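You operate a simulated robot arm through the tools that you are given. There is no shell and no other tool. Be economical: measure what you need, move in short steps, check, and stop when the job is done.

Carry out the task below with a simulated two-armed robot. There is one attempt and no reset: what you move stays moved.

TASK
Open the right bench door, put the yellow cap from the top of the wooden bench on the shelf in the right bench cupboard and shut the door again. Take the blue cup on the top of the wooden bench and put it away on the middle shelf of the steel rack. Stack the 6 V relay from the top of the wooden bench on top of the 12 V relay. Put the 10 steel plug from the top of the wooden bench on the top of the green table and the 15 steel plug in the grey steel tray there. Press the orange button to switch it on. Fetch the paste tub and set it on the top of the test bench. The order is free. Set down upright: cap, blue cup.

Only the result counts: the job must be done as asked and must still hold three seconds after the hand-in. Knocking over, shifting, dropping, spilling or breaking anything else fails it. Lids that push on must go on centred and level and be pressed home; caps that screw on are set level and turned clockwise until they are tight.

THE ROBOT
Two 6-joint arms with two-finger parallel grippers on one trunk, on a base that drives. Base frame: it is fixed to the floor where the robot stands at the start and does not move with it; the origin is under the middle of the robot, x ahead of it, y to its left, z up. Readings come in mm, rad, newtons and seconds.
The left shoulder is at the start at [-89, 177, 806], the right one opposite. With the tool pointing down near the work surface each hand reaches from about 420 to 620 mm from the robot's upright axis, wherever it stands, measured 20 degrees to its own side. Places, roughly: blue cup (7x7x8 cm) [900, -3200, 900]; cap [1250, -3000, 1000]; middle shelf of the steel rack [-6800, -1800, 600]; orange button [-1400, 1700, 900]; paste tub [-1750, 2250, 500]; relay [750, -3250, 1000]; right bench door [500, -200, 500]; shelf in the right bench cupboard [800, -100, 500]; steel plug [750, -3250, 1000]; steel tray (20x16x4 cm) [400, -3400, 900]; top of the green table [-2300, -4200, 700]; top of the test bench (100x21 cm) [520, 100, 900]. Payload 1.57 kg a hand.
Tool frame (each hand has its own): the origin (TCP) lies between the finger pads and is the grasp point; the fingertips stand 30 mm ahead of it; z points along the fingers, y is the line along which they close. The gripper opens to 80 mm. The fingers are 17 mm wide and 12 mm thick; the gripper's body (40 by 82 mm) begins 80 mm behind the TCP.
Orientation is that of the tool frame in the base frame, as a unit quaternion [x, y, z, w]. With the fingers straight down and closing along the base's y, the tool's x points along the base's -x, its y along +y and its z along -z.

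THE INTERFACE
- The arms move only by the tool drive_tool. It takes "left_plan", "right_plan" or both (then of equal length, played together; a hand with none holds still); each is a list of rows, each an object of numbers (a shift or turn left out is 0, a gripper value left out holds the last): "gripper": the opening, from 0 (shut) to 1 (fully open); "tx", "ty", "tz": the shift along the tool's x, y, z in mm; "ax", "ay", "az": the turn, a rotation vector about the tool's x, y, z in rad. In form: [{"gripper": .., "tx": .., "ty": .., "tz": .., "ax": .., "ay": .., "az": ..}, ...]. A call has 1 to 10 rows; each row is the pose to reach, as a shift and turn from the pose commanded when the call began, along the tool's axes at that moment. A row lasts 0.2 s, in which the tool goes at most 50 mm and 0.15 rad; a call with a longer step from one row to the next is refused whole, and so is a gripper value outside its range. Where a pose cannot be reached the arm comes as near as it can. A force on the tool above 40 N (or 10 N above the force at the start of the call, whichever is more), or a blocked arm, ends the call early, and 0.2 s more pass. The fingers move at their own pace (about 72 mm/s each) and stop on an object; they squeeze with about 26 N. The grip force told is the motor's: it shows also when the fingers shut on nothing. Time passes only in rows, and 0.2 s behind the last, so rows that repeat a pose let the fingers close. It gives the time, the measured TCP pose, the force on the tool (base axes), the opening and the grip force at its end, in the units of the frame above (readings bear some noise), with the torque about the TCP (base axes, N m) and any sound that the robot's microphone picked up.
- Cameras (640 x 400 px; columns grow to the right, rows downward): "scene" is now at [35.2, -17.3, 1523.3]; the picture's right is [-0.22, -0.97, 0.00], its down [-0.75, 0.17, -0.64] and it looks along [0.62, -0.14, -0.77] (base axes); focal length 261 px, centre (320, 200). "left" rides on the left gripper at [72, 7, -122] in its tool frame; the picture's right is [-0.09, 1.00, 0.00], its down [-0.84, -0.08, -0.54] and it looks along [-0.54, -0.05, 0.84] (tool axes); focal length 238 px, centre (320, 200). "right" rides on the right gripper at [72, -7, -122] in its tool frame; the picture's right is [0.09, 1.00, 0.00], its down [-0.84, 0.08, -0.54] and it looks along [-0.54, 0.05, 0.84] (tool axes); focal length 238 px, centre (320, 200). There is no depth. A picture from a camera that has moved, and an enlarged one, comes with that camera's place and axes in the base frame and with its lens.
- get_image(camera): a new picture of that camera. No time passes.
- lift_body(by): slides the trunk up (or, below 0, down) by that many mm; the arms and the scene camera ride with it, the base frame stays. It gives what a move gives, with no picture.
- drive_base(legs): drives the robot by 1 to 6 legs, each [ahead, left, turn to the left] in mm, mm and rad, along the robot's own axes; the way and the turn of a leg run together, so that a leg with both is an arc; at most 1500 mm and 3.142 rad a leg. The arms and the cameras ride along, it lands a little off, and it stops where it bumps. It gives what a move gives.
- head_to(pan, tilt): turns the head with the scene camera to pan (to the left, within 2.496 rad either way) and tilt (down, from -0.506 to 1.204), counted from straight ahead of the robot. It gives what a move gives.
- inspect(camera, box): a new picture of the part [left, top, right, bottom] of that camera's present view, enlarged. No time passes.
- finish_job(): hands the job in; it is judged then, once.

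Work in short steps. Places have to be worked out from the pictures, the camera data and where the tool is seen: move nearer, look again, correct. Check each grasp and each placing, and mend what went wrong. You have 217 turns and 220 pictures in all, those below and enlarged ones among them. Open the grippers and draw the arms clear of the work before you hand the job in, unless the task says otherwise.

The tools are called after ">>>" by a JSON object that holds its "op" and its "data". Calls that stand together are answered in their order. drive_tool: Moves the arms, as the interface text tells. Its arguments: {"type":"object","properties":{"left_plan":{"type":"array"},"right_plan":{"type":"array"}},"required":[]} The other tools are called the same way: lift_body (by) slides the trunk up or down; drive_base (legs) drives the base; head_to (pan, tilt) turns the head that bears the scene camera; get_image (camera) takes a picture; inspect (camera, box) takes an enlarged picture of a part of a camera's view; finish_job () hands the job in.

At the start:

```text
time: 0.0
left_position: [473.0, -59.4, 1161.5]
left_orientation: [0.0, 1.0, 0.0, 0.0]
left_force: [0.2, 0.7, 1.0]
left_torque: [-0.05, -0.02, -0.01]
left_grip_width: 79.7
left_grip_force: 0.1
right_position: [319.2, -459.1, 1083.6]
right_orientation: [0.001, 1.0, 0.0, 0.0]
right_force: [0.4, 0.3, -0.3]
right_torque: [0.02, 0.04, -0.01]
right_grip_width: 80.2
right_grip_force: 0.0
trunk travel left (down, up): [-250.0, 78.0]
robot x, y, heading: [1.9, -2.4, -0.005]
head pan, tilt: [-0.225, 0.881]
```

scene: 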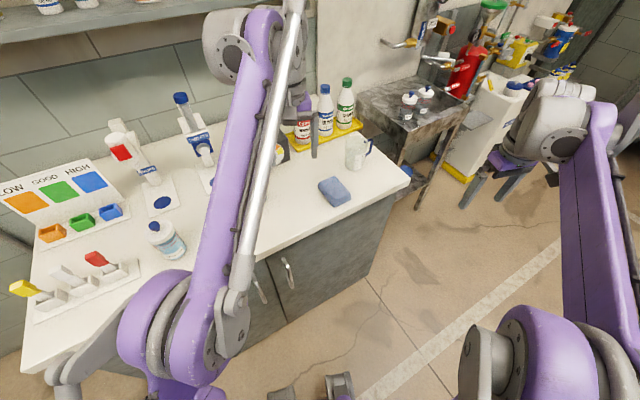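
right: 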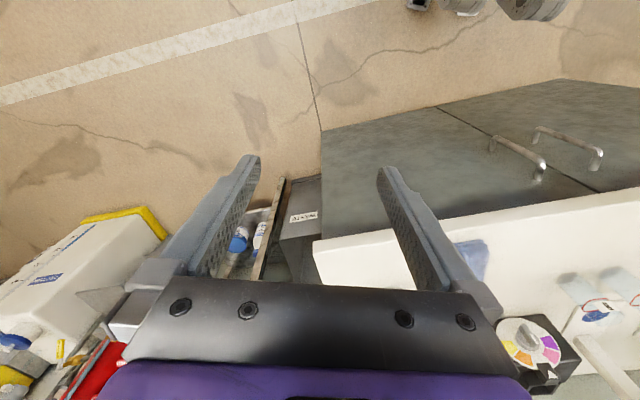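
left: 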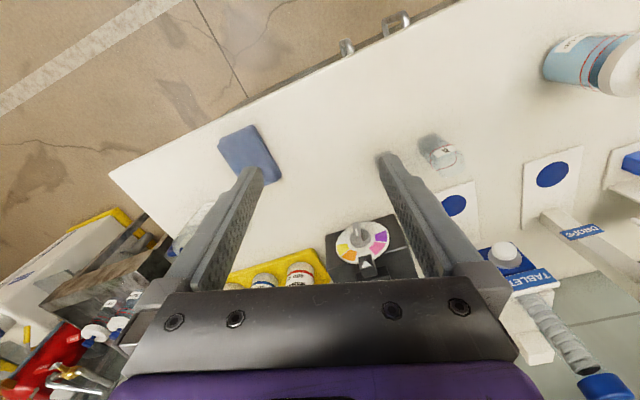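

The test bench is ahead with two door handles on its front. I look around with the head to map the room first.

>>> {"op": "head_to", "data": {"pan": -1.3, "tilt": 0.35}}

>>> {"op": "get_image", "data": {"camera": "scene"}}

>>> {"op": "head_to", "data": {"pan": -2.4, "tilt": 0.35}}

>>> {"op": "get_image", "data": {"camera": "scene"}}

>>> {"op": "head_to", "data": {"pan": 2.3, "tilt": 0.35}}

>>> {"op": "get_image", "data": {"camera": "scene"}}

```text
time: 1.3
left_position: [473.4, -56.8, 1161.8]
left_orientation: [0.0, 1.0, 0.0, 0.0]
left_force: [0.9, 1.1, -1.5]
left_torque: [0.01, -0.04, -0.02]
left_grip_width: 80.0
left_grip_force: 0.0
right_position: [319.1, -459.9, 1085.5]
right_orientation: [0.001, 1.0, 0.0, 0.0]
right_force: [0.0, -0.2, 0.5]
right_torque: [-0.01, 0.04, -0.02]
right_grip_width: 80.0
right_grip_force: 0.2
trunk travel left (down, up): [-250.0, 78.0]
robot x, y, heading: [-2.4, -1.4, -0.002]
head pan, tilt: [-1.3, 0.351]
```

```text
216 pictures are left
camera scene: at [-14.4, -89.9, 1569.4], right [-0.96, -0.27, 0.0], down [-0.09, 0.33, -0.94], along [0.25, -0.9, -0.34], focal length 261 px, centre (320, 200)
```

scene: 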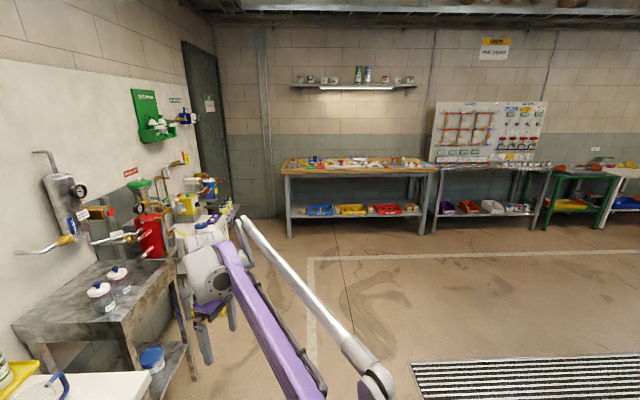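

```text
time: 2.6
left_position: [473.8, -59.4, 1161.4]
left_orientation: [-0.001, 1.0, 0.0, 0.001]
left_force: [-0.4, 0.7, 0.0]
left_torque: [-0.02, -0.02, 0.04]
left_grip_width: 80.2
left_grip_force: 0.1
right_position: [318.3, -459.9, 1084.3]
right_orientation: [0.0, 1.0, 0.001, 0.0]
right_force: [0.2, 0.0, 0.6]
right_torque: [-0.02, 0.01, -0.01]
right_grip_width: 79.9
right_grip_force: 0.1
trunk travel left (down, up): [-250.0, 78.0]
robot x, y, heading: [-3.1, -2.0, -0.004]
head pan, tilt: [-2.4, 0.351]
```

```text
215 pictures are left
camera scene: at [-108.0, -63.1, 1569.4], right [-0.68, 0.74, 0.0], down [0.25, 0.23, -0.94], along [-0.69, -0.63, -0.34], focal length 261 px, centre (320, 200)
```

scene: 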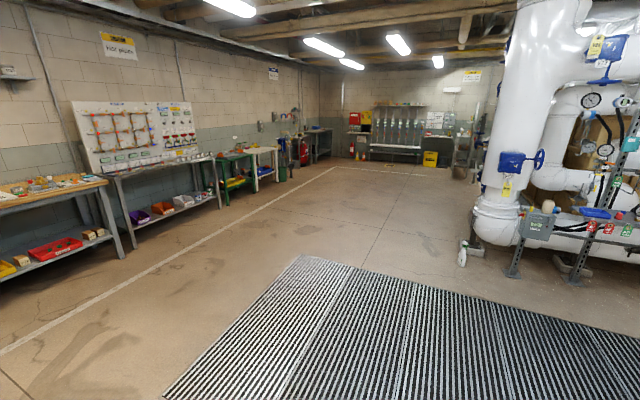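

```text
time: 6.4
left_position: [473.8, -58.9, 1162.0]
left_orientation: [0.0, 1.0, -0.001, 0.0]
left_force: [0.5, 0.1, 0.8]
left_torque: [0.03, 0.0, -0.01]
left_grip_width: 80.3
left_grip_force: 0.1
right_position: [318.0, -459.7, 1085.3]
right_orientation: [0.0, 1.0, -0.001, 0.0]
right_force: [-0.1, -0.6, 0.2]
right_torque: [-0.02, 0.0, -0.06]
right_grip_width: 80.0
right_grip_force: 0.1
trunk travel left (down, up): [-250.0, 78.0]
robot x, y, heading: [2.1, 1.2, -0.001]
head pan, tilt: [2.3, 0.351]
```

```text
214 pictures are left
camera scene: at [-101.4, 69.2, 1569.4], right [0.75, 0.67, 0.0], down [0.23, -0.26, -0.94], along [-0.63, 0.7, -0.34], focal length 261 px, centre (320, 200)
```

scene: 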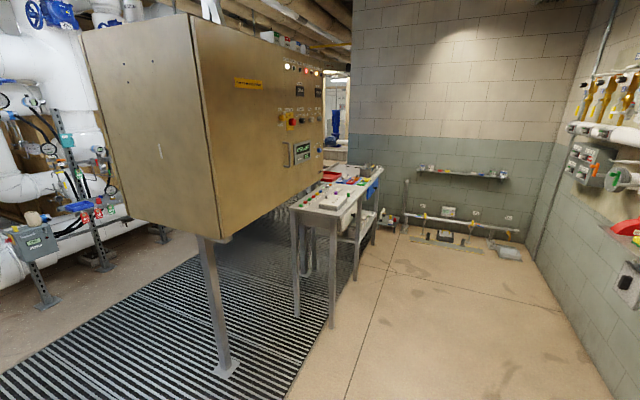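

The console with buttons is behind left. I zoom in there for the orange button and paste tub.

>>> {"op": "inspect", "data": {"camera": "scene", "box": [270, 150, 430, 250]}}

>>> {"op": "inspect", "data": {"camera": "scene", "box": [380, 150, 540, 270]}}

```text
4.00 times, centred on (350, 200) of scene
camera zoom: at [-101.4, 69.2, 1569.4], right [0.75, 0.67, 0.0], down [0.23, -0.26, -0.94], along [-0.63, 0.7, -0.34], focal length 1045 px, centre (200, 200)
```

zoom: 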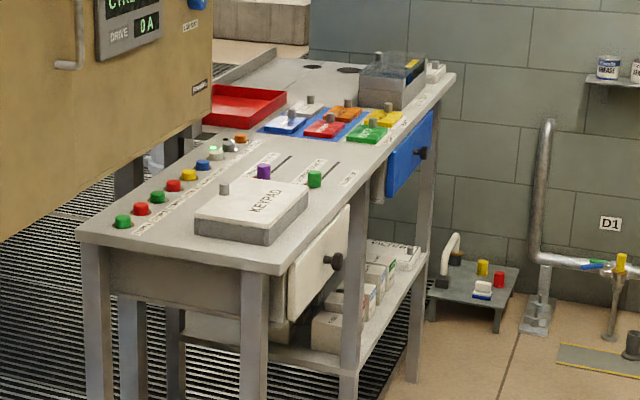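

```text
3.33 times, centred on (460, 210) of scene
camera zoom: at [-101.4, 69.2, 1569.4], right [0.75, 0.67, 0.0], down [0.23, -0.26, -0.94], along [-0.63, 0.7, -0.34], focal length 871 px, centre (-147, 167)
```

zoom: 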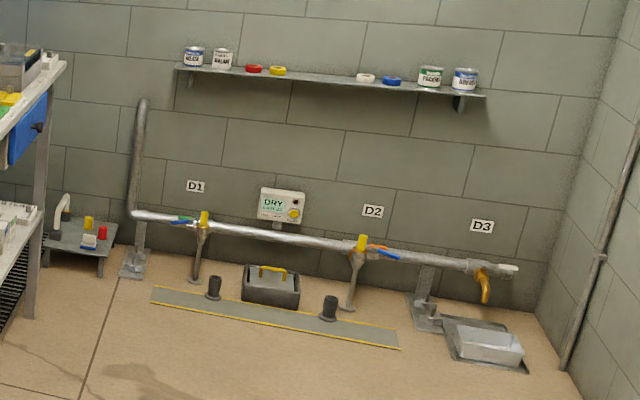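

The orange button is around (-1500, 1750, 900) on the console; I'll drive to the console's right side and face it, staying clear first.

>>> {"op": "drive_base", "data": {"legs": [[-400, 0, 0], [0, 0, 1.75], [1500, 0, 0], [250, 0, 0], [0, 0, 1.6]]}}

>>> {"op": "head_to", "data": {"pan": 0.0, "tilt": 0.7}}

>>> {"op": "get_image", "data": {"camera": "scene"}}

```text
time: 25.3
left_position: [-1183.6, 1668.6, 1162.1]
left_orientation: [0.996, 0.095, 0.0, 0.0]
left_force: [-0.1, 0.5, 0.0]
left_torque: [-0.03, 0.01, 0.01]
left_grip_width: 79.9
left_grip_force: 0.1
right_position: [-1106.5, 2091.3, 1083.9]
right_orientation: [0.995, 0.095, 0.0, 0.0]
right_force: [0.0, 0.3, 0.9]
right_torque: [0.02, 0.0, -0.01]
right_grip_width: 80.1
right_grip_force: 0.1
trunk travel left (down, up): [-250.0, 78.0]
robot x, y, heading: [-707.6, 1701.7, -2.952]
head pan, tilt: [2.3, 0.351]
```

```text
time: 27.4
left_position: [-1181.9, 1668.2, 1162.8]
left_orientation: [0.996, 0.095, -0.001, 0.0]
left_force: [-0.5, 0.5, -0.3]
left_torque: [0.03, -0.01, 0.0]
left_grip_width: 80.0
left_grip_force: 0.0
right_position: [-1107.8, 2092.2, 1084.0]
right_orientation: [0.996, 0.094, 0.0, 0.0]
right_force: [-0.2, 0.7, -0.9]
right_torque: [0.04, 0.0, 0.0]
right_grip_width: 79.9
right_grip_force: 0.0
trunk travel left (down, up): [-250.0, 78.0]
robot x, y, heading: [-704.0, 1699.8, -2.948]
head pan, tilt: [0.0, 0.7]
```

```text
211 pictures are left
camera scene: at [-749.6, 1692.8, 1538.0], right [-0.19, 0.98, 0.0], down [0.63, 0.12, -0.77], along [-0.75, -0.15, -0.64], focal length 261 px, centre (320, 200)
```

scene: 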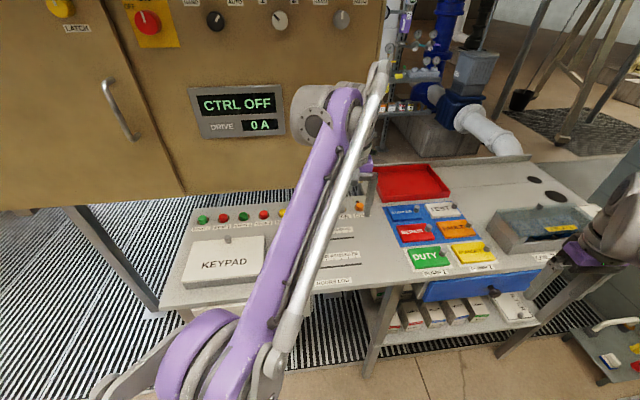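

Orange button computed at about (-1490, 1692, 900), table edge normal heading ≈ -2.82. I square up and advance, slightly right so the button lies on the right hand's side.

>>> {"op": "drive_base", "data": {"legs": [[0, 0, 0.13], [150, -40, 0]]}}

>>> {"op": "get_image", "data": {"camera": "scene"}}

>>> {"op": "get_image", "data": {"camera": "right"}}

```text
time: 29.4
left_position: [-1329.1, 1595.9, 1162.1]
left_orientation: [0.987, 0.162, 0.0, 0.0]
left_force: [0.5, -0.5, 0.3]
left_torque: [0.0, -0.04, 0.0]
left_grip_width: 79.9
left_grip_force: 0.2
right_position: [-1310.6, 2025.0, 1084.0]
right_orientation: [0.987, 0.161, 0.001, 0.0]
right_force: [-0.1, 0.3, -0.5]
right_torque: [-0.01, 0.01, 0.03]
right_grip_width: 80.0
right_grip_force: 0.2
trunk travel left (down, up): [-250.0, 78.0]
robot x, y, heading: [-862.9, 1692.2, -2.818]
head pan, tilt: [0.0, 0.7]
```

```text
210 pictures are left
camera scene: at [-903.5, 1677.3, 1538.0], right [-0.32, 0.95, 0.0], down [0.61, 0.2, -0.76], along [-0.73, -0.24, -0.64], focal length 261 px, centre (320, 200)
```

scene: 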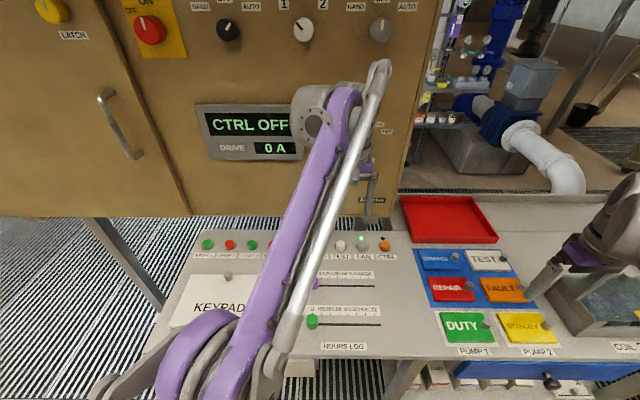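

```text
209 pictures are left
camera right: at [-1244.0, 2055.2, 1206.2], right [0.4, -0.91, 0.0], down [-0.77, -0.34, 0.54], along [-0.5, -0.22, -0.84], focal length 238 px, centre (320, 200)
```

right: 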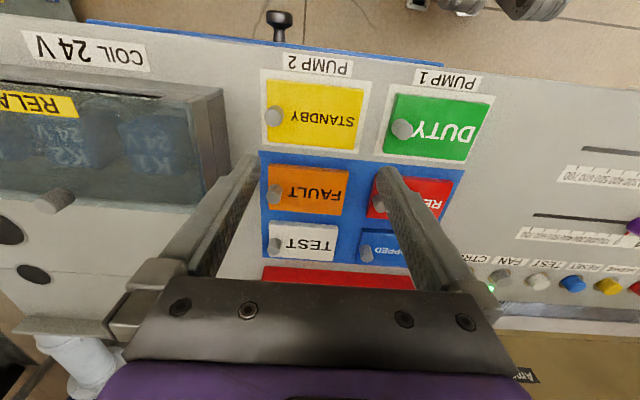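

Button at ≈(-1484,1699). I shift the left hand leftward out of the way, then carry the right hand (shut) over the button at safe height.

>>> {"op": "drive_tool", "data": {"left_plan": [{"ty": 45}, {"ty": 90}, {"ty": 135}, {"ty": 170}, {"ty": 170}, {"ty": 170}, {"ty": 170}, {"ty": 170}, {"ty": 170}], "right_plan": [{"gripper": 0, "tx": -32, "ty": 31}, {"gripper": 0, "tx": -64, "ty": 62}, {"gripper": 0, "tx": -96, "ty": 93}, {"gripper": 0, "tx": -128, "ty": 124}, {"gripper": 0, "tx": -160, "ty": 155}, {"gripper": 0, "tx": -192, "ty": 186}, {"gripper": 0, "tx": -224, "ty": 217}, {"gripper": 0, "tx": -255, "ty": 248}, {"gripper": 0, "tx": -269, "ty": 254}]}}

>>> {"op": "get_image", "data": {"camera": "right"}}

>>> {"op": "get_image", "data": {"camera": "scene"}}

```text
time: 31.5
left_position: [-1276.7, 1436.4, 1161.6]
left_orientation: [0.987, 0.161, 0.0, -0.001]
left_force: [1.2, 0.5, 0.6]
left_torque: [-0.03, 0.02, -0.01]
left_grip_width: 79.9
left_grip_force: 0.1
right_position: [-1479.6, 1701.1, 1084.5]
right_orientation: [0.987, 0.159, 0.005, 0.0]
right_force: [-0.6, -0.3, 0.1]
right_torque: [0.0, -0.02, 0.03]
right_grip_width: 0.0
right_grip_force: 22.2
trunk travel left (down, up): [-250.0, 78.0]
robot x, y, heading: [-859.6, 1694.2, -2.819]
head pan, tilt: [0.0, 0.7]
stopped in row 9 (right hand): the force on the tool passed its limit at 55 N (the readings are from after the stop); the commanded pose is now the measured one
```

```text
208 pictures are left
camera right: at [-1414.2, 1729.9, 1208.1], right [0.4, -0.92, 0.0], down [-0.77, -0.34, 0.53], along [-0.49, -0.22, -0.85], focal length 238 px, centre (320, 200)
```

right: 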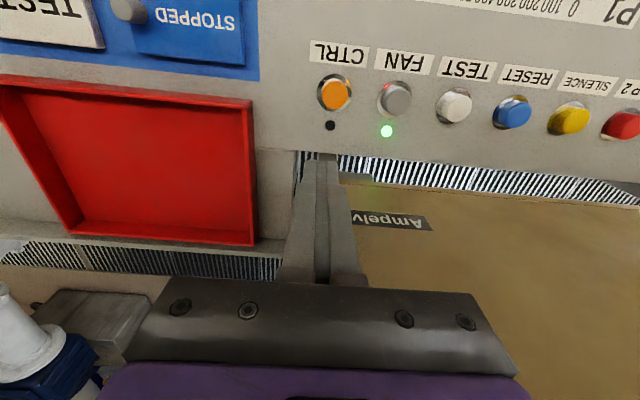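

```text
207 pictures are left
camera scene: at [-902.6, 1677.8, 1538.1], right [-0.32, 0.95, 0.0], down [0.61, 0.2, -0.77], along [-0.73, -0.24, -0.64], focal length 261 px, centre (320, 200)
```

scene: 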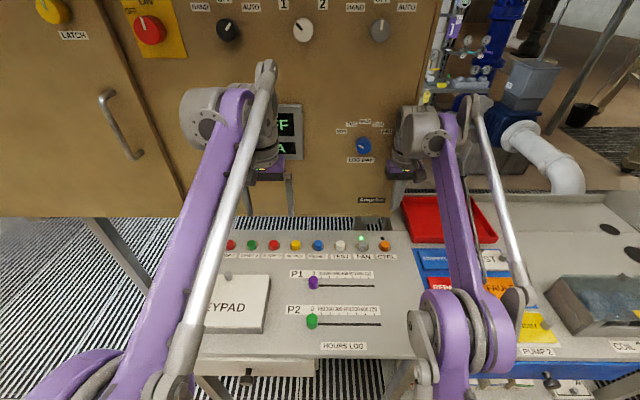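

The right wrist brushed the cabinet; triangulating both pictures puts the button nearer and higher: ≈(-1441,1699,952). I pull back over it.

>>> {"op": "drive_tool", "data": {"right_plan": [{"tx": 18, "ty": 6}, {"tx": 36, "ty": 12}, {"tx": 36, "ty": 12, "tz": 40}, {"tx": 36, "ty": 12, "tz": 70}]}}

>>> {"op": "get_image", "data": {"camera": "right"}}

>>> {"op": "inspect", "data": {"camera": "scene", "box": [320, 130, 440, 270]}}

```text
time: 32.5
left_position: [-1277.3, 1436.0, 1159.8]
left_orientation: [0.987, 0.161, 0.0, 0.0]
left_force: [1.0, 0.1, -0.2]
left_torque: [0.01, -0.02, -0.01]
left_grip_width: 80.0
left_grip_force: 0.1
right_position: [-1441.1, 1699.9, 1014.5]
right_orientation: [0.987, 0.16, 0.004, -0.001]
right_force: [0.3, 0.9, 0.7]
right_torque: [0.01, -0.04, 0.01]
right_grip_width: 0.0
right_grip_force: 20.7
trunk travel left (down, up): [-250.0, 78.0]
robot x, y, heading: [-861.2, 1691.1, -2.816]
head pan, tilt: [0.0, 0.7]
```

```text
206 pictures are left
camera right: at [-1375.0, 1729.7, 1137.2], right [0.4, -0.92, 0.0], down [-0.77, -0.34, 0.53], along [-0.49, -0.22, -0.85], focal length 238 px, centre (320, 200)
```

right: 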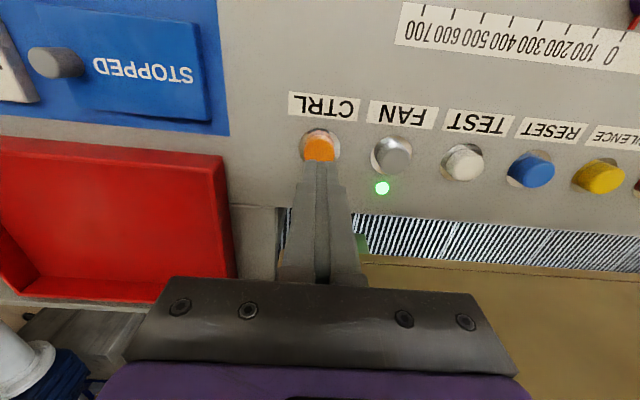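

```text
2.86 times, centred on (380, 200) of scene
camera zoom: at [-903.2, 1677.3, 1538.0], right [-0.32, 0.95, 0.0], down [0.61, 0.2, -0.77], along [-0.73, -0.24, -0.64], focal length 747 px, centre (149, 200)
```

zoom: 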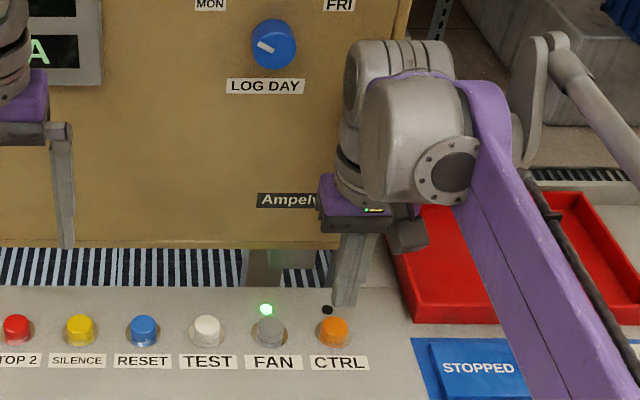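

Fingertip sits above the button at (-1438,1701,~950). I press down gently and come back up.

>>> {"op": "drive_tool", "data": {"right_plan": [{"tx": 3, "tz": 25}, {"tx": 3, "tz": 33}, {"tx": 3, "tz": 37}, {"tx": 3, "tz": 41}, {"tx": 3, "tz": 41}, {"tx": 3, "tz": 10}, {"tx": 3, "tz": -20}]}}

>>> {"op": "inspect", "data": {"camera": "scene", "box": [200, 90, 440, 270]}}

```text
time: 34.1
left_position: [-1276.8, 1435.8, 1160.4]
left_orientation: [0.987, 0.161, 0.0, 0.0]
left_force: [0.0, 0.7, -0.5]
left_torque: [0.0, -0.02, 0.0]
left_grip_width: 80.1
left_grip_force: 0.1
right_position: [-1438.9, 1701.0, 1035.3]
right_orientation: [0.987, 0.16, 0.005, -0.001]
right_force: [-0.5, 0.0, -0.1]
right_torque: [0.02, -0.02, -0.04]
right_grip_width: 0.0
right_grip_force: 20.9
trunk travel left (down, up): [-250.0, 78.0]
robot x, y, heading: [-864.0, 1689.1, -2.821]
head pan, tilt: [0.0, 0.7]
```

```text
2.22 times, centred on (320, 180) of scene
camera zoom: at [-903.0, 1677.3, 1538.0], right [-0.32, 0.95, 0.0], down [0.61, 0.2, -0.77], along [-0.73, -0.24, -0.64], focal length 581 px, centre (320, 244)
```

zoom: 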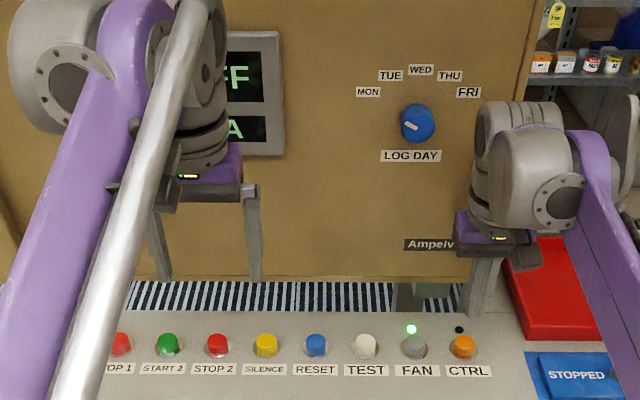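

The CTRL lamp is still dark, so I press deeper in small steps.

>>> {"op": "drive_tool", "data": {"right_plan": [{"tz": 40}, {"tz": 62}, {"tz": 66}, {"tz": 70}, {"tz": 74}, {"tz": 77}, {"tz": 77}]}}

>>> {"op": "inspect", "data": {"camera": "scene", "box": [200, 90, 440, 270]}}

```text
time: 35.2
left_position: [-1274.6, 1434.7, 1162.7]
left_orientation: [0.987, 0.161, -0.002, -0.001]
left_force: [0.8, -0.3, 0.5]
left_torque: [0.01, 0.01, 0.02]
left_grip_width: 80.0
left_grip_force: 0.0
right_position: [-1437.0, 1700.1, 967.7]
right_orientation: [0.987, 0.16, -0.001, -0.001]
right_force: [-7.1, -1.4, 25.2]
right_torque: [-0.11, 0.46, -0.01]
right_grip_width: 0.0
right_grip_force: 21.3
trunk travel left (down, up): [-250.0, 78.0]
robot x, y, heading: [-866.7, 1690.5, -2.818]
head pan, tilt: [0.0, 0.7]
heard: click
stopped in row 5 (right hand): the force on the tool passed its limit at 44 N (the readings are from after the stop); the commanded pose is now the measured one
```

```text
2.22 times, centred on (320, 180) of scene
camera zoom: at [-898.5, 1677.1, 1538.5], right [-0.32, 0.95, 0.0], down [0.61, 0.2, -0.77], along [-0.73, -0.24, -0.64], focal length 581 px, centre (320, 244)
```

zoom: 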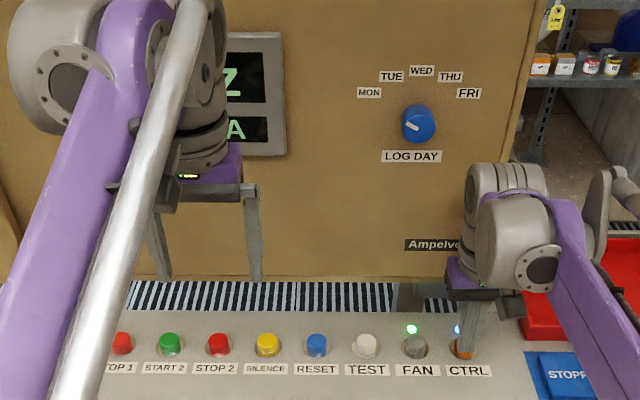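

Click heard, lamp lit. I lift the right hand, and move it back and to the right; then back off to look for the paste tub below.

>>> {"op": "drive_tool", "data": {"right_plan": [{"tz": -40}, {"tz": -80}, {"tz": -117}, {"tz": -117, "tx": 35, "ty": -30}, {"tz": -117, "tx": 70, "ty": -60}, {"tz": -117, "tx": 105, "ty": -90}, {"tz": -117, "tx": 140, "ty": -120}, {"tz": -117, "tx": 170, "ty": -150}]}}

>>> {"op": "drive_base", "data": {"legs": [[-350, 0, 0], [0, -550, 0]]}}

>>> {"op": "head_to", "data": {"pan": 0.0, "tilt": 0.75}}

>>> {"op": "get_image", "data": {"camera": "scene"}}

```text
time: 37.0
left_position: [-1275.9, 1436.5, 1161.5]
left_orientation: [0.987, 0.161, 0.0, 0.0]
left_force: [-0.4, 0.0, -0.3]
left_torque: [-0.03, -0.01, 0.01]
left_grip_width: 80.0
left_grip_force: 0.0
right_position: [-1327.1, 1899.2, 1081.7]
right_orientation: [0.987, 0.161, 0.003, -0.001]
right_force: [-0.4, 0.5, -0.1]
right_torque: [-0.01, 0.03, 0.01]
right_grip_width: 0.0
right_grip_force: 21.0
trunk travel left (down, up): [-250.0, 78.0]
robot x, y, heading: [-859.5, 1691.9, -2.821]
head pan, tilt: [0.0, 0.7]
```

```text
time: 44.1
left_position: [-1114.1, 2058.8, 1161.6]
left_orientation: [0.987, 0.161, 0.0, -0.001]
left_force: [0.2, -0.1, -0.1]
left_torque: [0.01, 0.01, -0.02]
left_grip_width: 80.1
left_grip_force: 0.0
right_position: [-1164.0, 2521.5, 1081.7]
right_orientation: [0.987, 0.159, 0.002, -0.001]
right_force: [-0.1, -0.8, 0.1]
right_torque: [-0.04, 0.02, 0.02]
right_grip_width: 0.0
right_grip_force: 21.1
trunk travel left (down, up): [-250.0, 78.0]
robot x, y, heading: [-697.9, 2315.6, -2.817]
head pan, tilt: [0.0, 0.7]
```

```text
time: 44.7
left_position: [-1115.0, 2059.0, 1160.2]
left_orientation: [0.987, 0.16, 0.0, 0.0]
left_force: [-0.1, 0.8, -0.1]
left_torque: [-0.01, -0.01, 0.0]
left_grip_width: 80.3
left_grip_force: 0.1
right_position: [-1164.6, 2520.8, 1081.4]
right_orientation: [0.987, 0.159, 0.002, -0.001]
right_force: [-0.5, -0.4, -0.9]
right_torque: [-0.05, -0.02, -0.04]
right_grip_width: 0.0
right_grip_force: 21.1
trunk travel left (down, up): [-250.0, 78.0]
robot x, y, heading: [-702.2, 2310.8, -2.816]
head pan, tilt: [0.0, 0.75]
```

```text
202 pictures are left
camera scene: at [-739.1, 2300.4, 1533.8], right [-0.32, 0.95, 0.0], down [0.65, 0.22, -0.73], along [-0.69, -0.23, -0.68], focal length 261 px, centre (320, 200)
```

scene: 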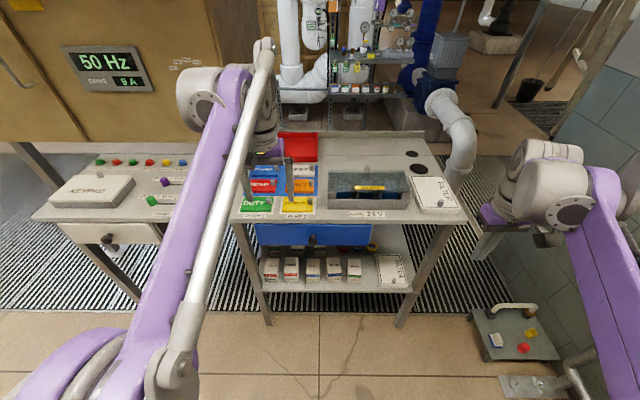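

Display shows 50 Hz (on). I zoom into the lower shelf to find the paste tub.

>>> {"op": "inspect", "data": {"camera": "scene", "box": [240, 220, 440, 320]}}

>>> {"op": "inspect", "data": {"camera": "scene", "box": [220, 130, 480, 230]}}

```text
3.20 times, centred on (340, 270) of scene
camera zoom: at [-739.1, 2300.4, 1533.8], right [-0.32, 0.95, 0.0], down [0.65, 0.22, -0.73], along [-0.69, -0.23, -0.68], focal length 836 px, centre (256, -24)
```

zoom: 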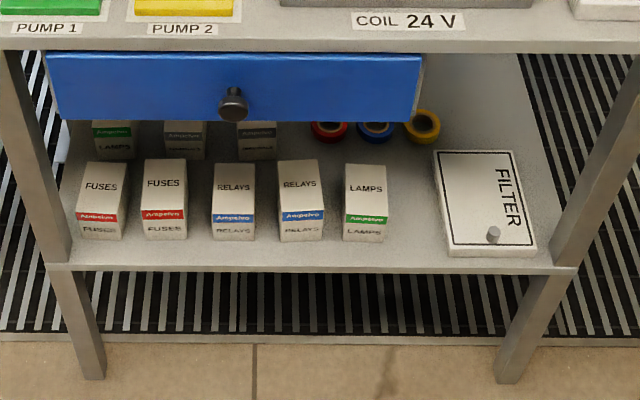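

```text
2.46 times, centred on (350, 180) of scene
camera zoom: at [-739.1, 2300.4, 1533.8], right [-0.32, 0.95, 0.0], down [0.65, 0.22, -0.73], along [-0.69, -0.23, -0.68], focal length 643 px, centre (246, 249)
```

zoom: 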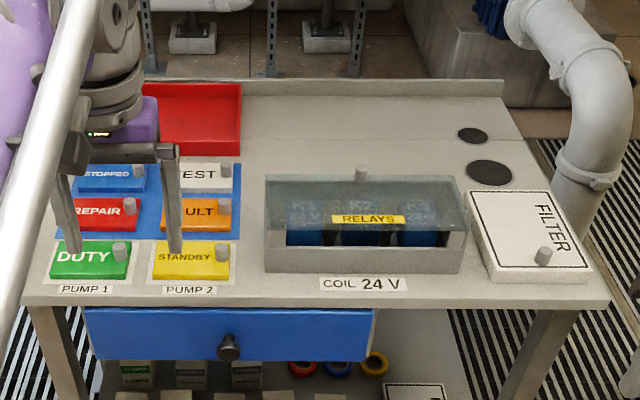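

The shelf is at z≈500 and the expected tub spot is at its rear, hidden by the drawer. I lower the trunk, back off and move right to see under.

>>> {"op": "drive_base", "data": {"legs": [[-350, -350, 0.2]]}}

>>> {"op": "lift_body", "data": {"by": -250}}

>>> {"op": "head_to", "data": {"pan": 0.0, "tilt": 0.5}}

>>> {"op": "get_image", "data": {"camera": "scene"}}

```text
time: 48.4
left_position: [-881.6, 2449.6, 1161.3]
left_orientation: [0.966, 0.259, 0.0, -0.001]
left_force: [0.0, -0.5, -0.1]
left_torque: [-0.02, 0.0, 0.0]
left_grip_width: 79.7
left_grip_force: 0.0
right_position: [-1022.8, 2893.2, 1081.0]
right_orientation: [0.966, 0.258, 0.003, -0.001]
right_force: [0.0, 0.3, 0.6]
right_torque: [0.0, 0.01, 0.01]
right_grip_width: 0.0
right_grip_force: 21.6
trunk travel left (down, up): [-250.0, 78.0]
robot x, y, heading: [-527.0, 2781.1, -2.615]
head pan, tilt: [0.0, 0.75]
```

```text
time: 51.0
left_position: [-882.2, 2449.1, 909.9]
left_orientation: [0.966, 0.259, 0.0, 0.0]
left_force: [1.4, -0.5, -0.4]
left_torque: [0.01, -0.02, -0.01]
left_grip_width: 80.1
left_grip_force: 0.0
right_position: [-1022.7, 2891.6, 830.6]
right_orientation: [0.966, 0.258, 0.003, -0.001]
right_force: [-0.9, 0.1, 0.2]
right_torque: [0.01, 0.02, -0.01]
right_grip_width: 0.0
right_grip_force: 21.2
trunk travel left (down, up): [0.0, 328.0]
robot x, y, heading: [-525.9, 2781.4, -2.618]
head pan, tilt: [0.0, 0.75]
```

```text
time: 51.8
left_position: [-882.6, 2449.1, 911.5]
left_orientation: [0.966, 0.259, 0.0, -0.001]
left_force: [0.3, -0.6, -0.3]
left_torque: [-0.02, 0.0, 0.0]
left_grip_width: 80.0
left_grip_force: 0.0
right_position: [-1022.4, 2893.5, 831.4]
right_orientation: [0.966, 0.258, 0.002, 0.0]
right_force: [0.1, 0.0, -0.2]
right_torque: [0.01, -0.02, 0.01]
right_grip_width: 0.0
right_grip_force: 21.4
trunk travel left (down, up): [0.0, 328.0]
robot x, y, heading: [-523.4, 2783.0, -2.617]
head pan, tilt: [0.0, 0.499]
```

```text
199 pictures are left
camera scene: at [-612.2, 2731.3, 1304.8], right [-0.5, 0.87, 0.0], down [0.42, 0.24, -0.88], along [-0.76, -0.44, -0.48], focal length 261 px, centre (320, 200)
```

scene: 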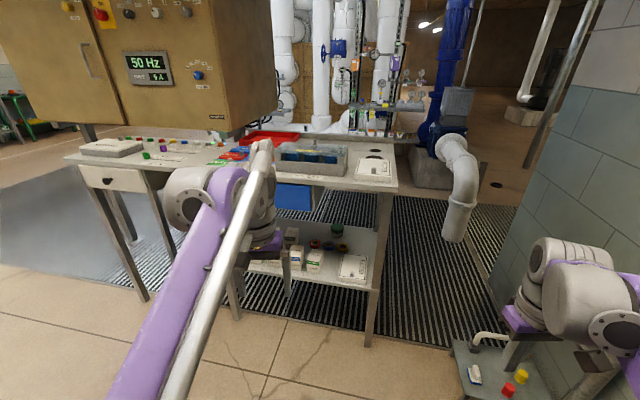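

>>> {"op": "inspect", "data": {"camera": "scene", "box": [220, 190, 420, 300]}}

```text
3.20 times, centred on (320, 245) of scene
camera zoom: at [-612.2, 2731.3, 1304.8], right [-0.5, 0.87, 0.0], down [0.42, 0.24, -0.88], along [-0.76, -0.44, -0.48], focal length 836 px, centre (320, 56)
```

zoom: 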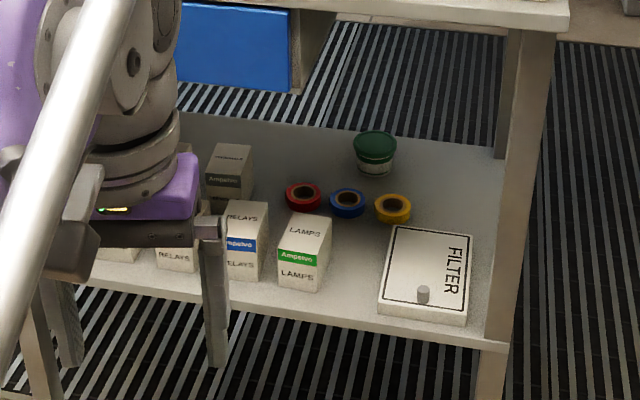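

The green-lidded tub sits at ≈(-1610,2255) on the z≈500 shelf. I'll reach it from the front with the left hand tilted forward; first pre-pose the left hand low and tilted here in free space.

>>> {"op": "drive_tool", "data": {"left_plan": [{"tz": 40, "ay": -0.12, "gripper": 1}, {"tz": 80, "ay": -0.24}, {"tz": 120, "ay": -0.36}, {"tz": 160, "ay": -0.48}, {"tz": 200, "ay": -0.6}, {"tz": 235, "ay": -0.72}, {"tz": 250, "ay": -0.78}]}}

>>> {"op": "drive_base", "data": {"legs": [[0, 0, -0.2], [400, 0, 0]]}}

>>> {"op": "get_image", "data": {"camera": "left"}}

>>> {"op": "get_image", "data": {"camera": "scene"}}

```text
time: 53.4
left_position: [-883.1, 2448.1, 661.1]
left_orientation: [0.893, 0.239, -0.368, 0.099]
left_force: [-0.1, -0.8, -0.1]
left_torque: [0.01, 0.03, 0.02]
left_grip_width: 80.0
left_grip_force: 0.2
right_position: [-1023.0, 2892.1, 831.4]
right_orientation: [0.966, 0.258, 0.002, -0.001]
right_force: [0.4, 0.6, 0.2]
right_torque: [-0.01, 0.0, 0.03]
right_grip_width: 0.0
right_grip_force: 21.8
trunk travel left (down, up): [0.0, 328.0]
robot x, y, heading: [-527.5, 2784.6, -2.62]
head pan, tilt: [0.0, 0.499]
```

```text
time: 56.6
left_position: [-1316.7, 2392.9, 660.3]
left_orientation: [0.912, 0.153, -0.375, 0.063]
left_force: [-0.2, 0.0, 0.7]
left_torque: [0.01, 0.0, -0.01]
left_grip_width: 79.9
left_grip_force: 0.0
right_position: [-1369.3, 2856.0, 831.9]
right_orientation: [0.986, 0.164, 0.003, -0.001]
right_force: [-0.8, -0.4, -0.1]
right_torque: [0.0, 0.0, 0.0]
right_grip_width: 0.0
right_grip_force: 21.2
trunk travel left (down, up): [0.0, 328.0]
robot x, y, heading: [-905.7, 2652.0, -2.809]
head pan, tilt: [0.0, 0.499]
```

```text
197 pictures are left
camera left: at [-1185.7, 2431.5, 696.9], right [0.26, -0.96, 0.06], down [-0.23, 0.0, 0.97], along [-0.94, -0.27, -0.22], focal length 238 px, centre (320, 200)
```

left: 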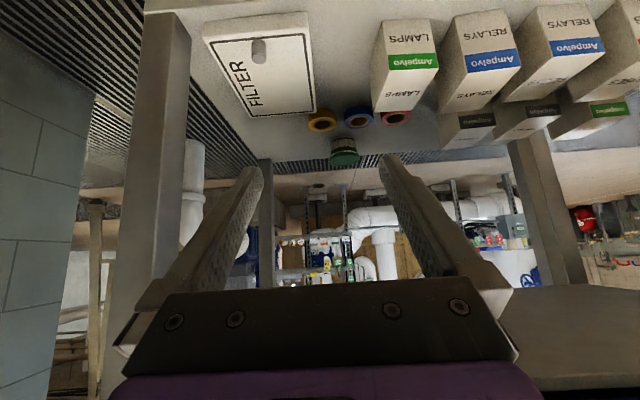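

```text
196 pictures are left
camera scene: at [-997.1, 2620.3, 1304.9], right [-0.33, 0.95, 0.0], down [0.45, 0.16, -0.88], along [-0.83, -0.29, -0.48], focal length 261 px, centre (320, 200)
```

scene: 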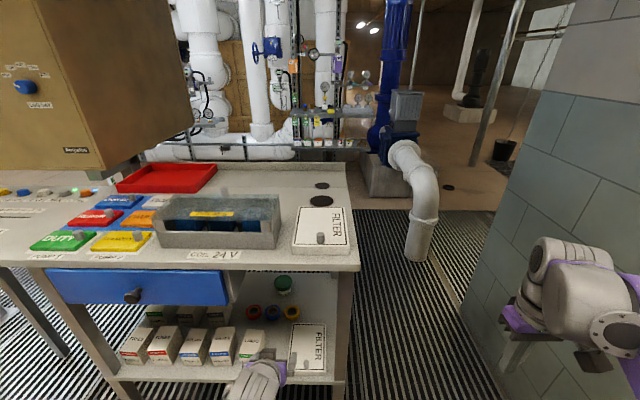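

Two-view triangulation places the tub lower and deeper: ≈(-1713,2208,443), shelf ≈ z 410. I lower/extend the hand first, then advance 180 mm beneath the top edge.

>>> {"op": "drive_tool", "data": {"left_plan": [{"tz": 40, "tx": 5}, {"tz": 80, "tx": 10}, {"tz": 120, "tx": 15}, {"tz": 163, "tx": 20}]}}

>>> {"op": "drive_base", "data": {"legs": [[170, 0, 0]]}}

>>> {"op": "get_image", "data": {"camera": "left"}}

>>> {"op": "get_image", "data": {"camera": "scene"}}

```text
time: 57.6
left_position: [-1411.1, 2360.9, 531.2]
left_orientation: [0.912, 0.153, -0.374, 0.063]
left_force: [0.3, -0.1, -0.1]
left_torque: [0.02, 0.01, -0.01]
left_grip_width: 80.1
left_grip_force: 0.0
right_position: [-1369.8, 2856.9, 831.3]
right_orientation: [0.986, 0.165, 0.003, 0.0]
right_force: [-1.3, 1.0, 0.1]
right_torque: [0.01, 0.01, -0.01]
right_grip_width: 0.3
right_grip_force: 21.0
trunk travel left (down, up): [0.0, 328.0]
robot x, y, heading: [-905.4, 2652.4, -2.814]
head pan, tilt: [0.0, 0.499]
```

```text
time: 59.1
left_position: [-1570.3, 2304.1, 530.7]
left_orientation: [0.912, 0.153, -0.374, 0.063]
left_force: [-0.4, -0.3, -0.7]
left_torque: [0.02, 0.03, -0.01]
left_grip_width: 80.1
left_grip_force: 0.0
right_position: [-1530.0, 2800.9, 830.9]
right_orientation: [0.986, 0.165, 0.003, 0.0]
right_force: [0.0, -0.8, -0.6]
right_torque: [0.0, -0.02, -0.02]
right_grip_width: 0.0
right_grip_force: 21.5
trunk travel left (down, up): [0.0, 328.0]
robot x, y, heading: [-1062.3, 2598.3, -2.806]
head pan, tilt: [0.0, 0.499]
```

```text
195 pictures are left
camera left: at [-1439.3, 2341.9, 567.2], right [0.26, -0.96, 0.06], down [-0.23, 0.0, 0.97], along [-0.94, -0.27, -0.22], focal length 238 px, centre (320, 200)
```

left: 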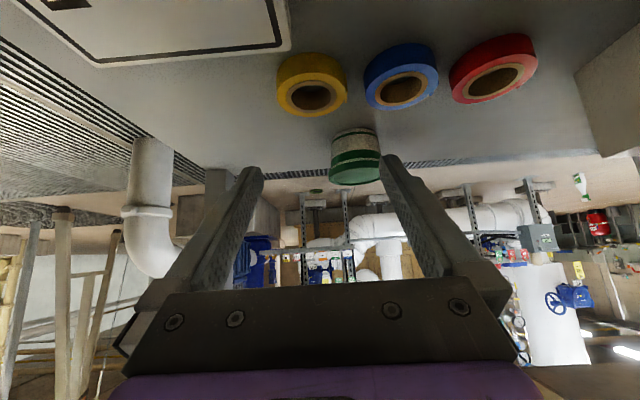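

```text
194 pictures are left
camera scene: at [-1156.8, 2564.9, 1304.8], right [-0.33, 0.94, 0.0], down [0.45, 0.16, -0.88], along [-0.83, -0.29, -0.48], focal length 261 px, centre (320, 200)
```

scene: 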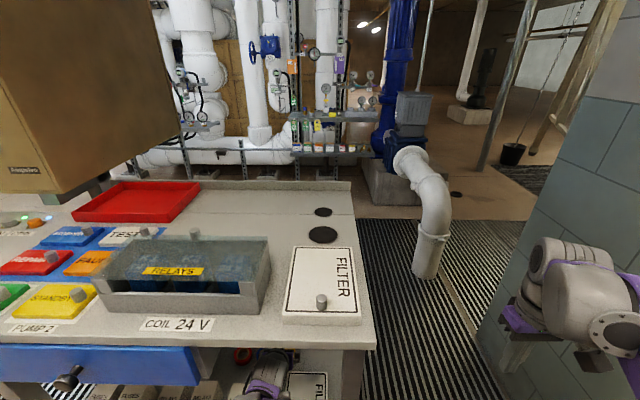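

Tub centre confirmed ≈(-1713,2210,444), ~67 mm wide. I align the tool axis with it, holding back ~110 mm, and check.

>>> {"op": "drive_tool", "data": {"left_plan": [{"tz": 20, "tx": -20, "ty": 14}, {"tz": 40, "tx": -40, "ty": 28}, {"tz": 60, "tx": -61, "ty": 42}, {"tz": 60, "tx": -61, "ty": 42}]}}

>>> {"op": "get_image", "data": {"camera": "left"}}

```text
time: 60.1
left_position: [-1635.8, 2235.9, 533.9]
left_orientation: [0.912, 0.154, -0.375, 0.063]
left_force: [0.5, 0.1, 0.1]
left_torque: [-0.01, 0.05, 0.02]
left_grip_width: 80.3
left_grip_force: 0.0
right_position: [-1529.4, 2799.5, 830.9]
right_orientation: [0.986, 0.166, 0.003, 0.0]
right_force: [0.3, -0.1, 1.4]
right_torque: [-0.03, -0.02, 0.0]
right_grip_width: 0.2
right_grip_force: 21.1
trunk travel left (down, up): [0.0, 328.0]
robot x, y, heading: [-1064.6, 2597.3, -2.805]
head pan, tilt: [0.0, 0.499]
```

```text
193 pictures are left
camera left: at [-1504.6, 2274.3, 570.3], right [0.26, -0.96, 0.06], down [-0.23, 0.0, 0.97], along [-0.94, -0.27, -0.22], focal length 238 px, centre (320, 200)
```

left: 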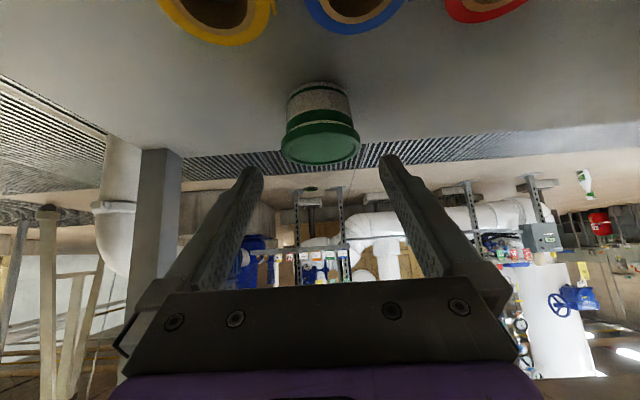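

I need an accurate lid size and place; zoom in.

>>> {"op": "inspect", "data": {"camera": "left", "box": [240, 60, 400, 180]}}

```text
3.33 times, centred on (320, 120) of left
camera zoom: at [-1504.6, 2274.3, 570.3], right [0.26, -0.96, 0.06], down [-0.23, 0.0, 0.97], along [-0.94, -0.27, -0.22], focal length 794 px, centre (320, 467)
```

zoom: 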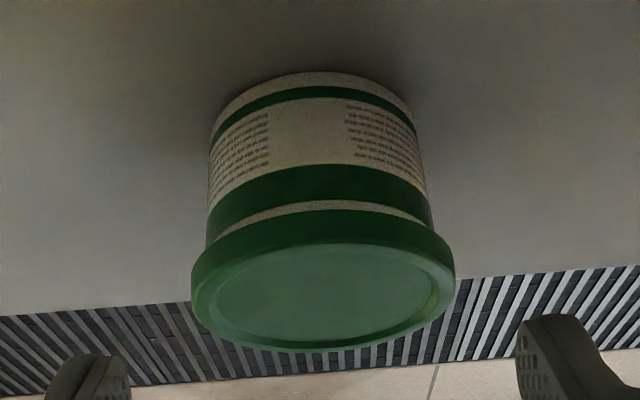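

The lid is ~79 mm, too wide for a from-above grip; the body under it is ~66 mm. A near-horizontal approach under the lid is needed, with the camera side up, so I roll the wrist 180° about its axis first.

>>> {"op": "drive_tool", "data": {"left_plan": [{"az": 0.14, "tz": -10}, {"az": 0.28, "tz": -20}, {"az": 0.42, "tz": -30}, {"az": 0.56, "tz": -40}, {"az": 0.7, "tz": -50}, {"az": 0.84, "tz": -60}, {"az": 0.98, "tz": -60}, {"az": 1.12, "tz": -60}, {"az": 1.26, "tz": -60}, {"az": 1.4, "tz": -60}]}}

>>> {"op": "get_image", "data": {"camera": "scene"}}

```text
time: 62.3
left_position: [-1597.8, 2250.4, 574.1]
left_orientation: [0.796, -0.471, -0.247, 0.29]
left_force: [-0.4, 0.1, 0.1]
left_torque: [0.01, 0.02, 0.0]
left_grip_width: 80.0
left_grip_force: 0.1
right_position: [-1529.0, 2800.4, 830.3]
right_orientation: [0.986, 0.165, 0.003, -0.001]
right_force: [0.4, 0.1, 0.2]
right_torque: [0.03, -0.02, 0.02]
right_grip_width: 0.0
right_grip_force: 21.3
trunk travel left (down, up): [0.0, 328.0]
robot x, y, heading: [-1065.6, 2599.2, -2.809]
head pan, tilt: [0.0, 0.499]
```

```text
191 pictures are left
camera scene: at [-1156.2, 2565.1, 1304.9], right [-0.33, 0.94, 0.0], down [0.45, 0.16, -0.88], along [-0.83, -0.29, -0.48], focal length 261 px, centre (320, 200)
```

scene: 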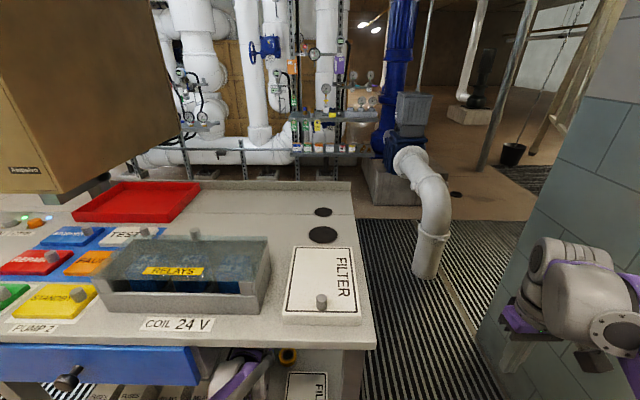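

No contact. I continue the roll for the remaining 1.74 rad.

>>> {"op": "drive_tool", "data": {"left_plan": [{"az": 0.145}, {"az": 0.29}, {"az": 0.435}, {"az": 0.58}, {"az": 0.725}, {"az": 0.87}, {"az": 1.015}, {"az": 1.16}, {"az": 1.305}, {"az": 1.45}]}}

>>> {"op": "drive_tool", "data": {"left_plan": [{"az": 0.145}, {"az": 0.29}, {"az": 0.29}]}}

>>> {"op": "get_image", "data": {"camera": "left"}}

```text
time: 64.5
left_position: [-1598.0, 2250.4, 573.0]
left_orientation: [-0.284, 0.88, -0.009, -0.38]
left_force: [0.4, 0.2, -0.7]
left_torque: [-0.06, -0.02, 0.01]
left_grip_width: 80.0
left_grip_force: 0.2
right_position: [-1529.4, 2800.0, 831.8]
right_orientation: [0.986, 0.165, 0.003, -0.001]
right_force: [0.1, -0.1, 0.2]
right_torque: [0.02, 0.01, 0.02]
right_grip_width: 0.0
right_grip_force: 21.2
trunk travel left (down, up): [0.0, 328.0]
robot x, y, heading: [-1063.0, 2599.4, -2.809]
head pan, tilt: [0.0, 0.499]
```

```text
time: 65.3
left_position: [-1598.7, 2253.7, 574.1]
left_orientation: [-0.158, 0.911, -0.068, -0.375]
left_force: [-0.1, -0.3, -0.1]
left_torque: [-0.03, -0.04, -0.01]
left_grip_width: 80.0
left_grip_force: 0.1
left hand out of reach, approached as far as the arm can: row 2, 3
right_position: [-1529.3, 2800.1, 832.1]
right_orientation: [0.986, 0.165, 0.002, 0.0]
right_force: [-0.1, 0.5, -0.7]
right_torque: [0.01, 0.02, 0.01]
right_grip_width: 0.4
right_grip_force: 21.4
trunk travel left (down, up): [0.0, 328.0]
robot x, y, heading: [-1063.9, 2599.9, -2.806]
head pan, tilt: [0.0, 0.499]
```

```text
190 pictures are left
camera left: at [-1568.2, 2271.1, 711.2], right [-0.27, 0.96, -0.07], down [0.94, 0.26, -0.2], along [-0.18, -0.12, -0.98], focal length 238 px, centre (320, 200)
```

left: 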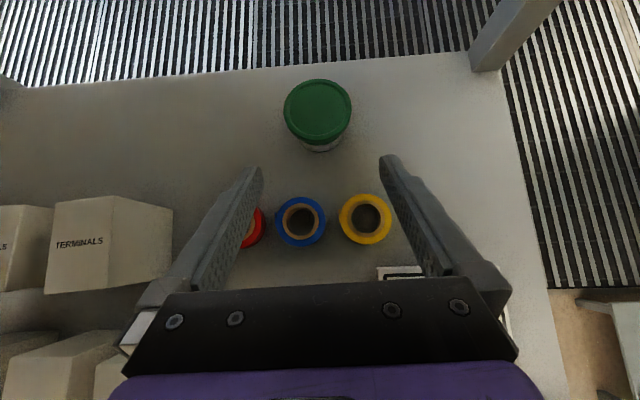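

Great top view: lid centre ≈(-1712,2210), tub clear of tapes. I now pitch the hand toward horizontal by 0.45 rad.

>>> {"op": "drive_tool", "data": {"left_plan": [{"ay": 0.15, "tz": -10}, {"ay": 0.3, "tz": -20}, {"ay": 0.45, "tz": -30}, {"ay": 0.45, "tz": -30}]}}

>>> {"op": "get_image", "data": {"camera": "left"}}

```text
time: 66.3
left_position: [-1578.8, 2259.6, 595.2]
left_orientation: [-0.136, 0.805, -0.095, -0.57]
left_force: [0.0, -0.1, -0.4]
left_torque: [0.0, -0.03, 0.01]
left_grip_width: 79.9
left_grip_force: 0.0
right_position: [-1528.9, 2799.7, 831.0]
right_orientation: [0.986, 0.165, 0.003, -0.001]
right_force: [-0.4, 0.6, 0.4]
right_torque: [-0.01, -0.02, 0.01]
right_grip_width: 0.0
right_grip_force: 21.7
trunk travel left (down, up): [0.0, 328.0]
robot x, y, heading: [-1061.9, 2601.2, -2.811]
head pan, tilt: [0.0, 0.499]
```

```text
189 pictures are left
camera left: at [-1494.8, 2295.3, 704.0], right [-0.3, 0.95, -0.09], down [0.77, 0.19, -0.61], along [-0.56, -0.25, -0.79], focal length 238 px, centre (320, 200)
```

left: 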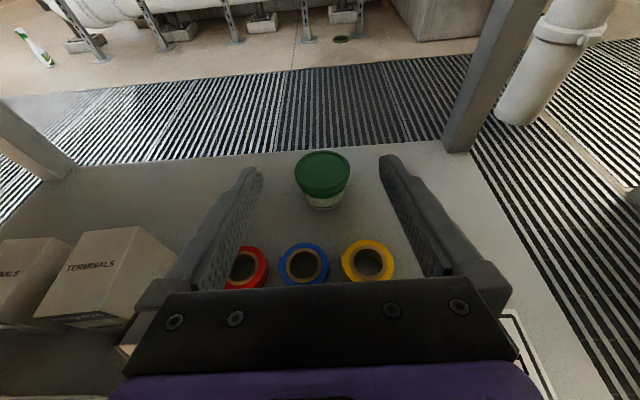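

Tool now 19° below horizontal. I lower the hand so its axis lines up with the tub body, holding ~150 mm short, and look.

>>> {"op": "drive_tool", "data": {"left_plan": [{"tx": -35, "ty": -2, "tz": 10}, {"tx": -70, "ty": -4, "tz": 20}, {"tx": -103, "ty": -5, "tz": 40}, {"tx": -103, "ty": -5, "tz": 60}, {"tx": -103, "ty": -5, "tz": 60}]}}

>>> {"op": "get_image", "data": {"camera": "left"}}

```text
time: 67.5
left_position: [-1599.4, 2246.8, 477.0]
left_orientation: [-0.136, 0.805, -0.095, -0.569]
left_force: [1.4, -0.1, 0.3]
left_torque: [-0.01, 0.0, 0.01]
left_grip_width: 80.3
left_grip_force: 0.0
right_position: [-1528.4, 2799.4, 830.9]
right_orientation: [0.986, 0.165, 0.002, -0.001]
right_force: [-0.1, -0.3, 0.1]
right_torque: [-0.04, 0.01, 0.01]
right_grip_width: 0.0
right_grip_force: 21.2
trunk travel left (down, up): [0.0, 328.0]
robot x, y, heading: [-1061.9, 2600.9, -2.81]
head pan, tilt: [0.0, 0.499]
```

```text
188 pictures are left
camera left: at [-1514.6, 2283.1, 586.2], right [-0.3, 0.95, -0.09], down [0.77, 0.19, -0.61], along [-0.56, -0.25, -0.79], focal length 238 px, centre (320, 200)
```

left: 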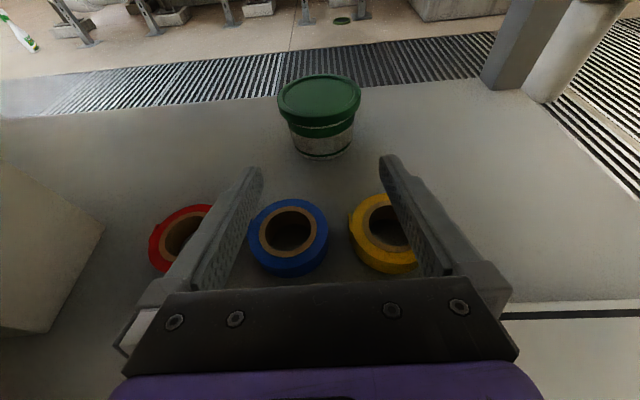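

Refined: lid ≈72 mm wide at (-1698,2213,478), shelf ≈ 428. I raise the line 9 mm and advance around the body.

>>> {"op": "drive_tool", "data": {"left_plan": [{"tx": 9}, {"tx": 9, "tz": 30}, {"tx": 9, "tz": 55}, {"tx": 9, "tz": 80}, {"tx": 9, "tz": 80}]}}

>>> {"op": "get_image", "data": {"camera": "left"}}

```text
time: 68.7
left_position: [-1671.1, 2221.1, 460.5]
left_orientation: [-0.136, 0.805, -0.096, -0.569]
left_force: [0.3, -0.3, 0.5]
left_torque: [-0.05, -0.02, 0.0]
left_grip_width: 80.0
left_grip_force: 0.0
right_position: [-1529.3, 2800.0, 831.0]
right_orientation: [0.986, 0.165, 0.002, 0.0]
right_force: [0.3, -0.3, 0.4]
right_torque: [-0.02, 0.02, 0.03]
right_grip_width: 0.0
right_grip_force: 21.5
trunk travel left (down, up): [0.0, 328.0]
robot x, y, heading: [-1062.9, 2594.8, -2.81]
head pan, tilt: [0.0, 0.499]
```

```text
187 pictures are left
camera left: at [-1587.4, 2258.3, 569.1], right [-0.3, 0.95, -0.09], down [0.77, 0.19, -0.61], along [-0.56, -0.25, -0.79], focal length 238 px, centre (320, 200)
```

left: 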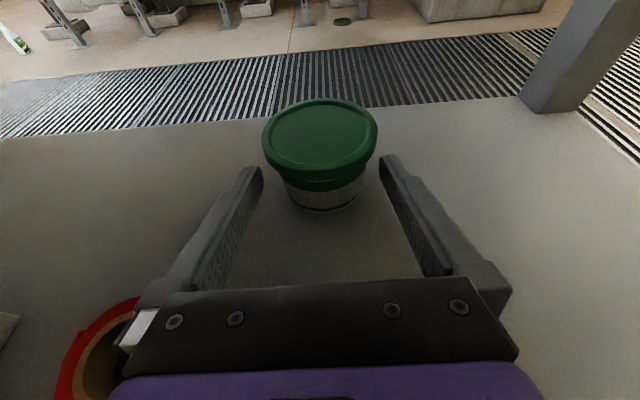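

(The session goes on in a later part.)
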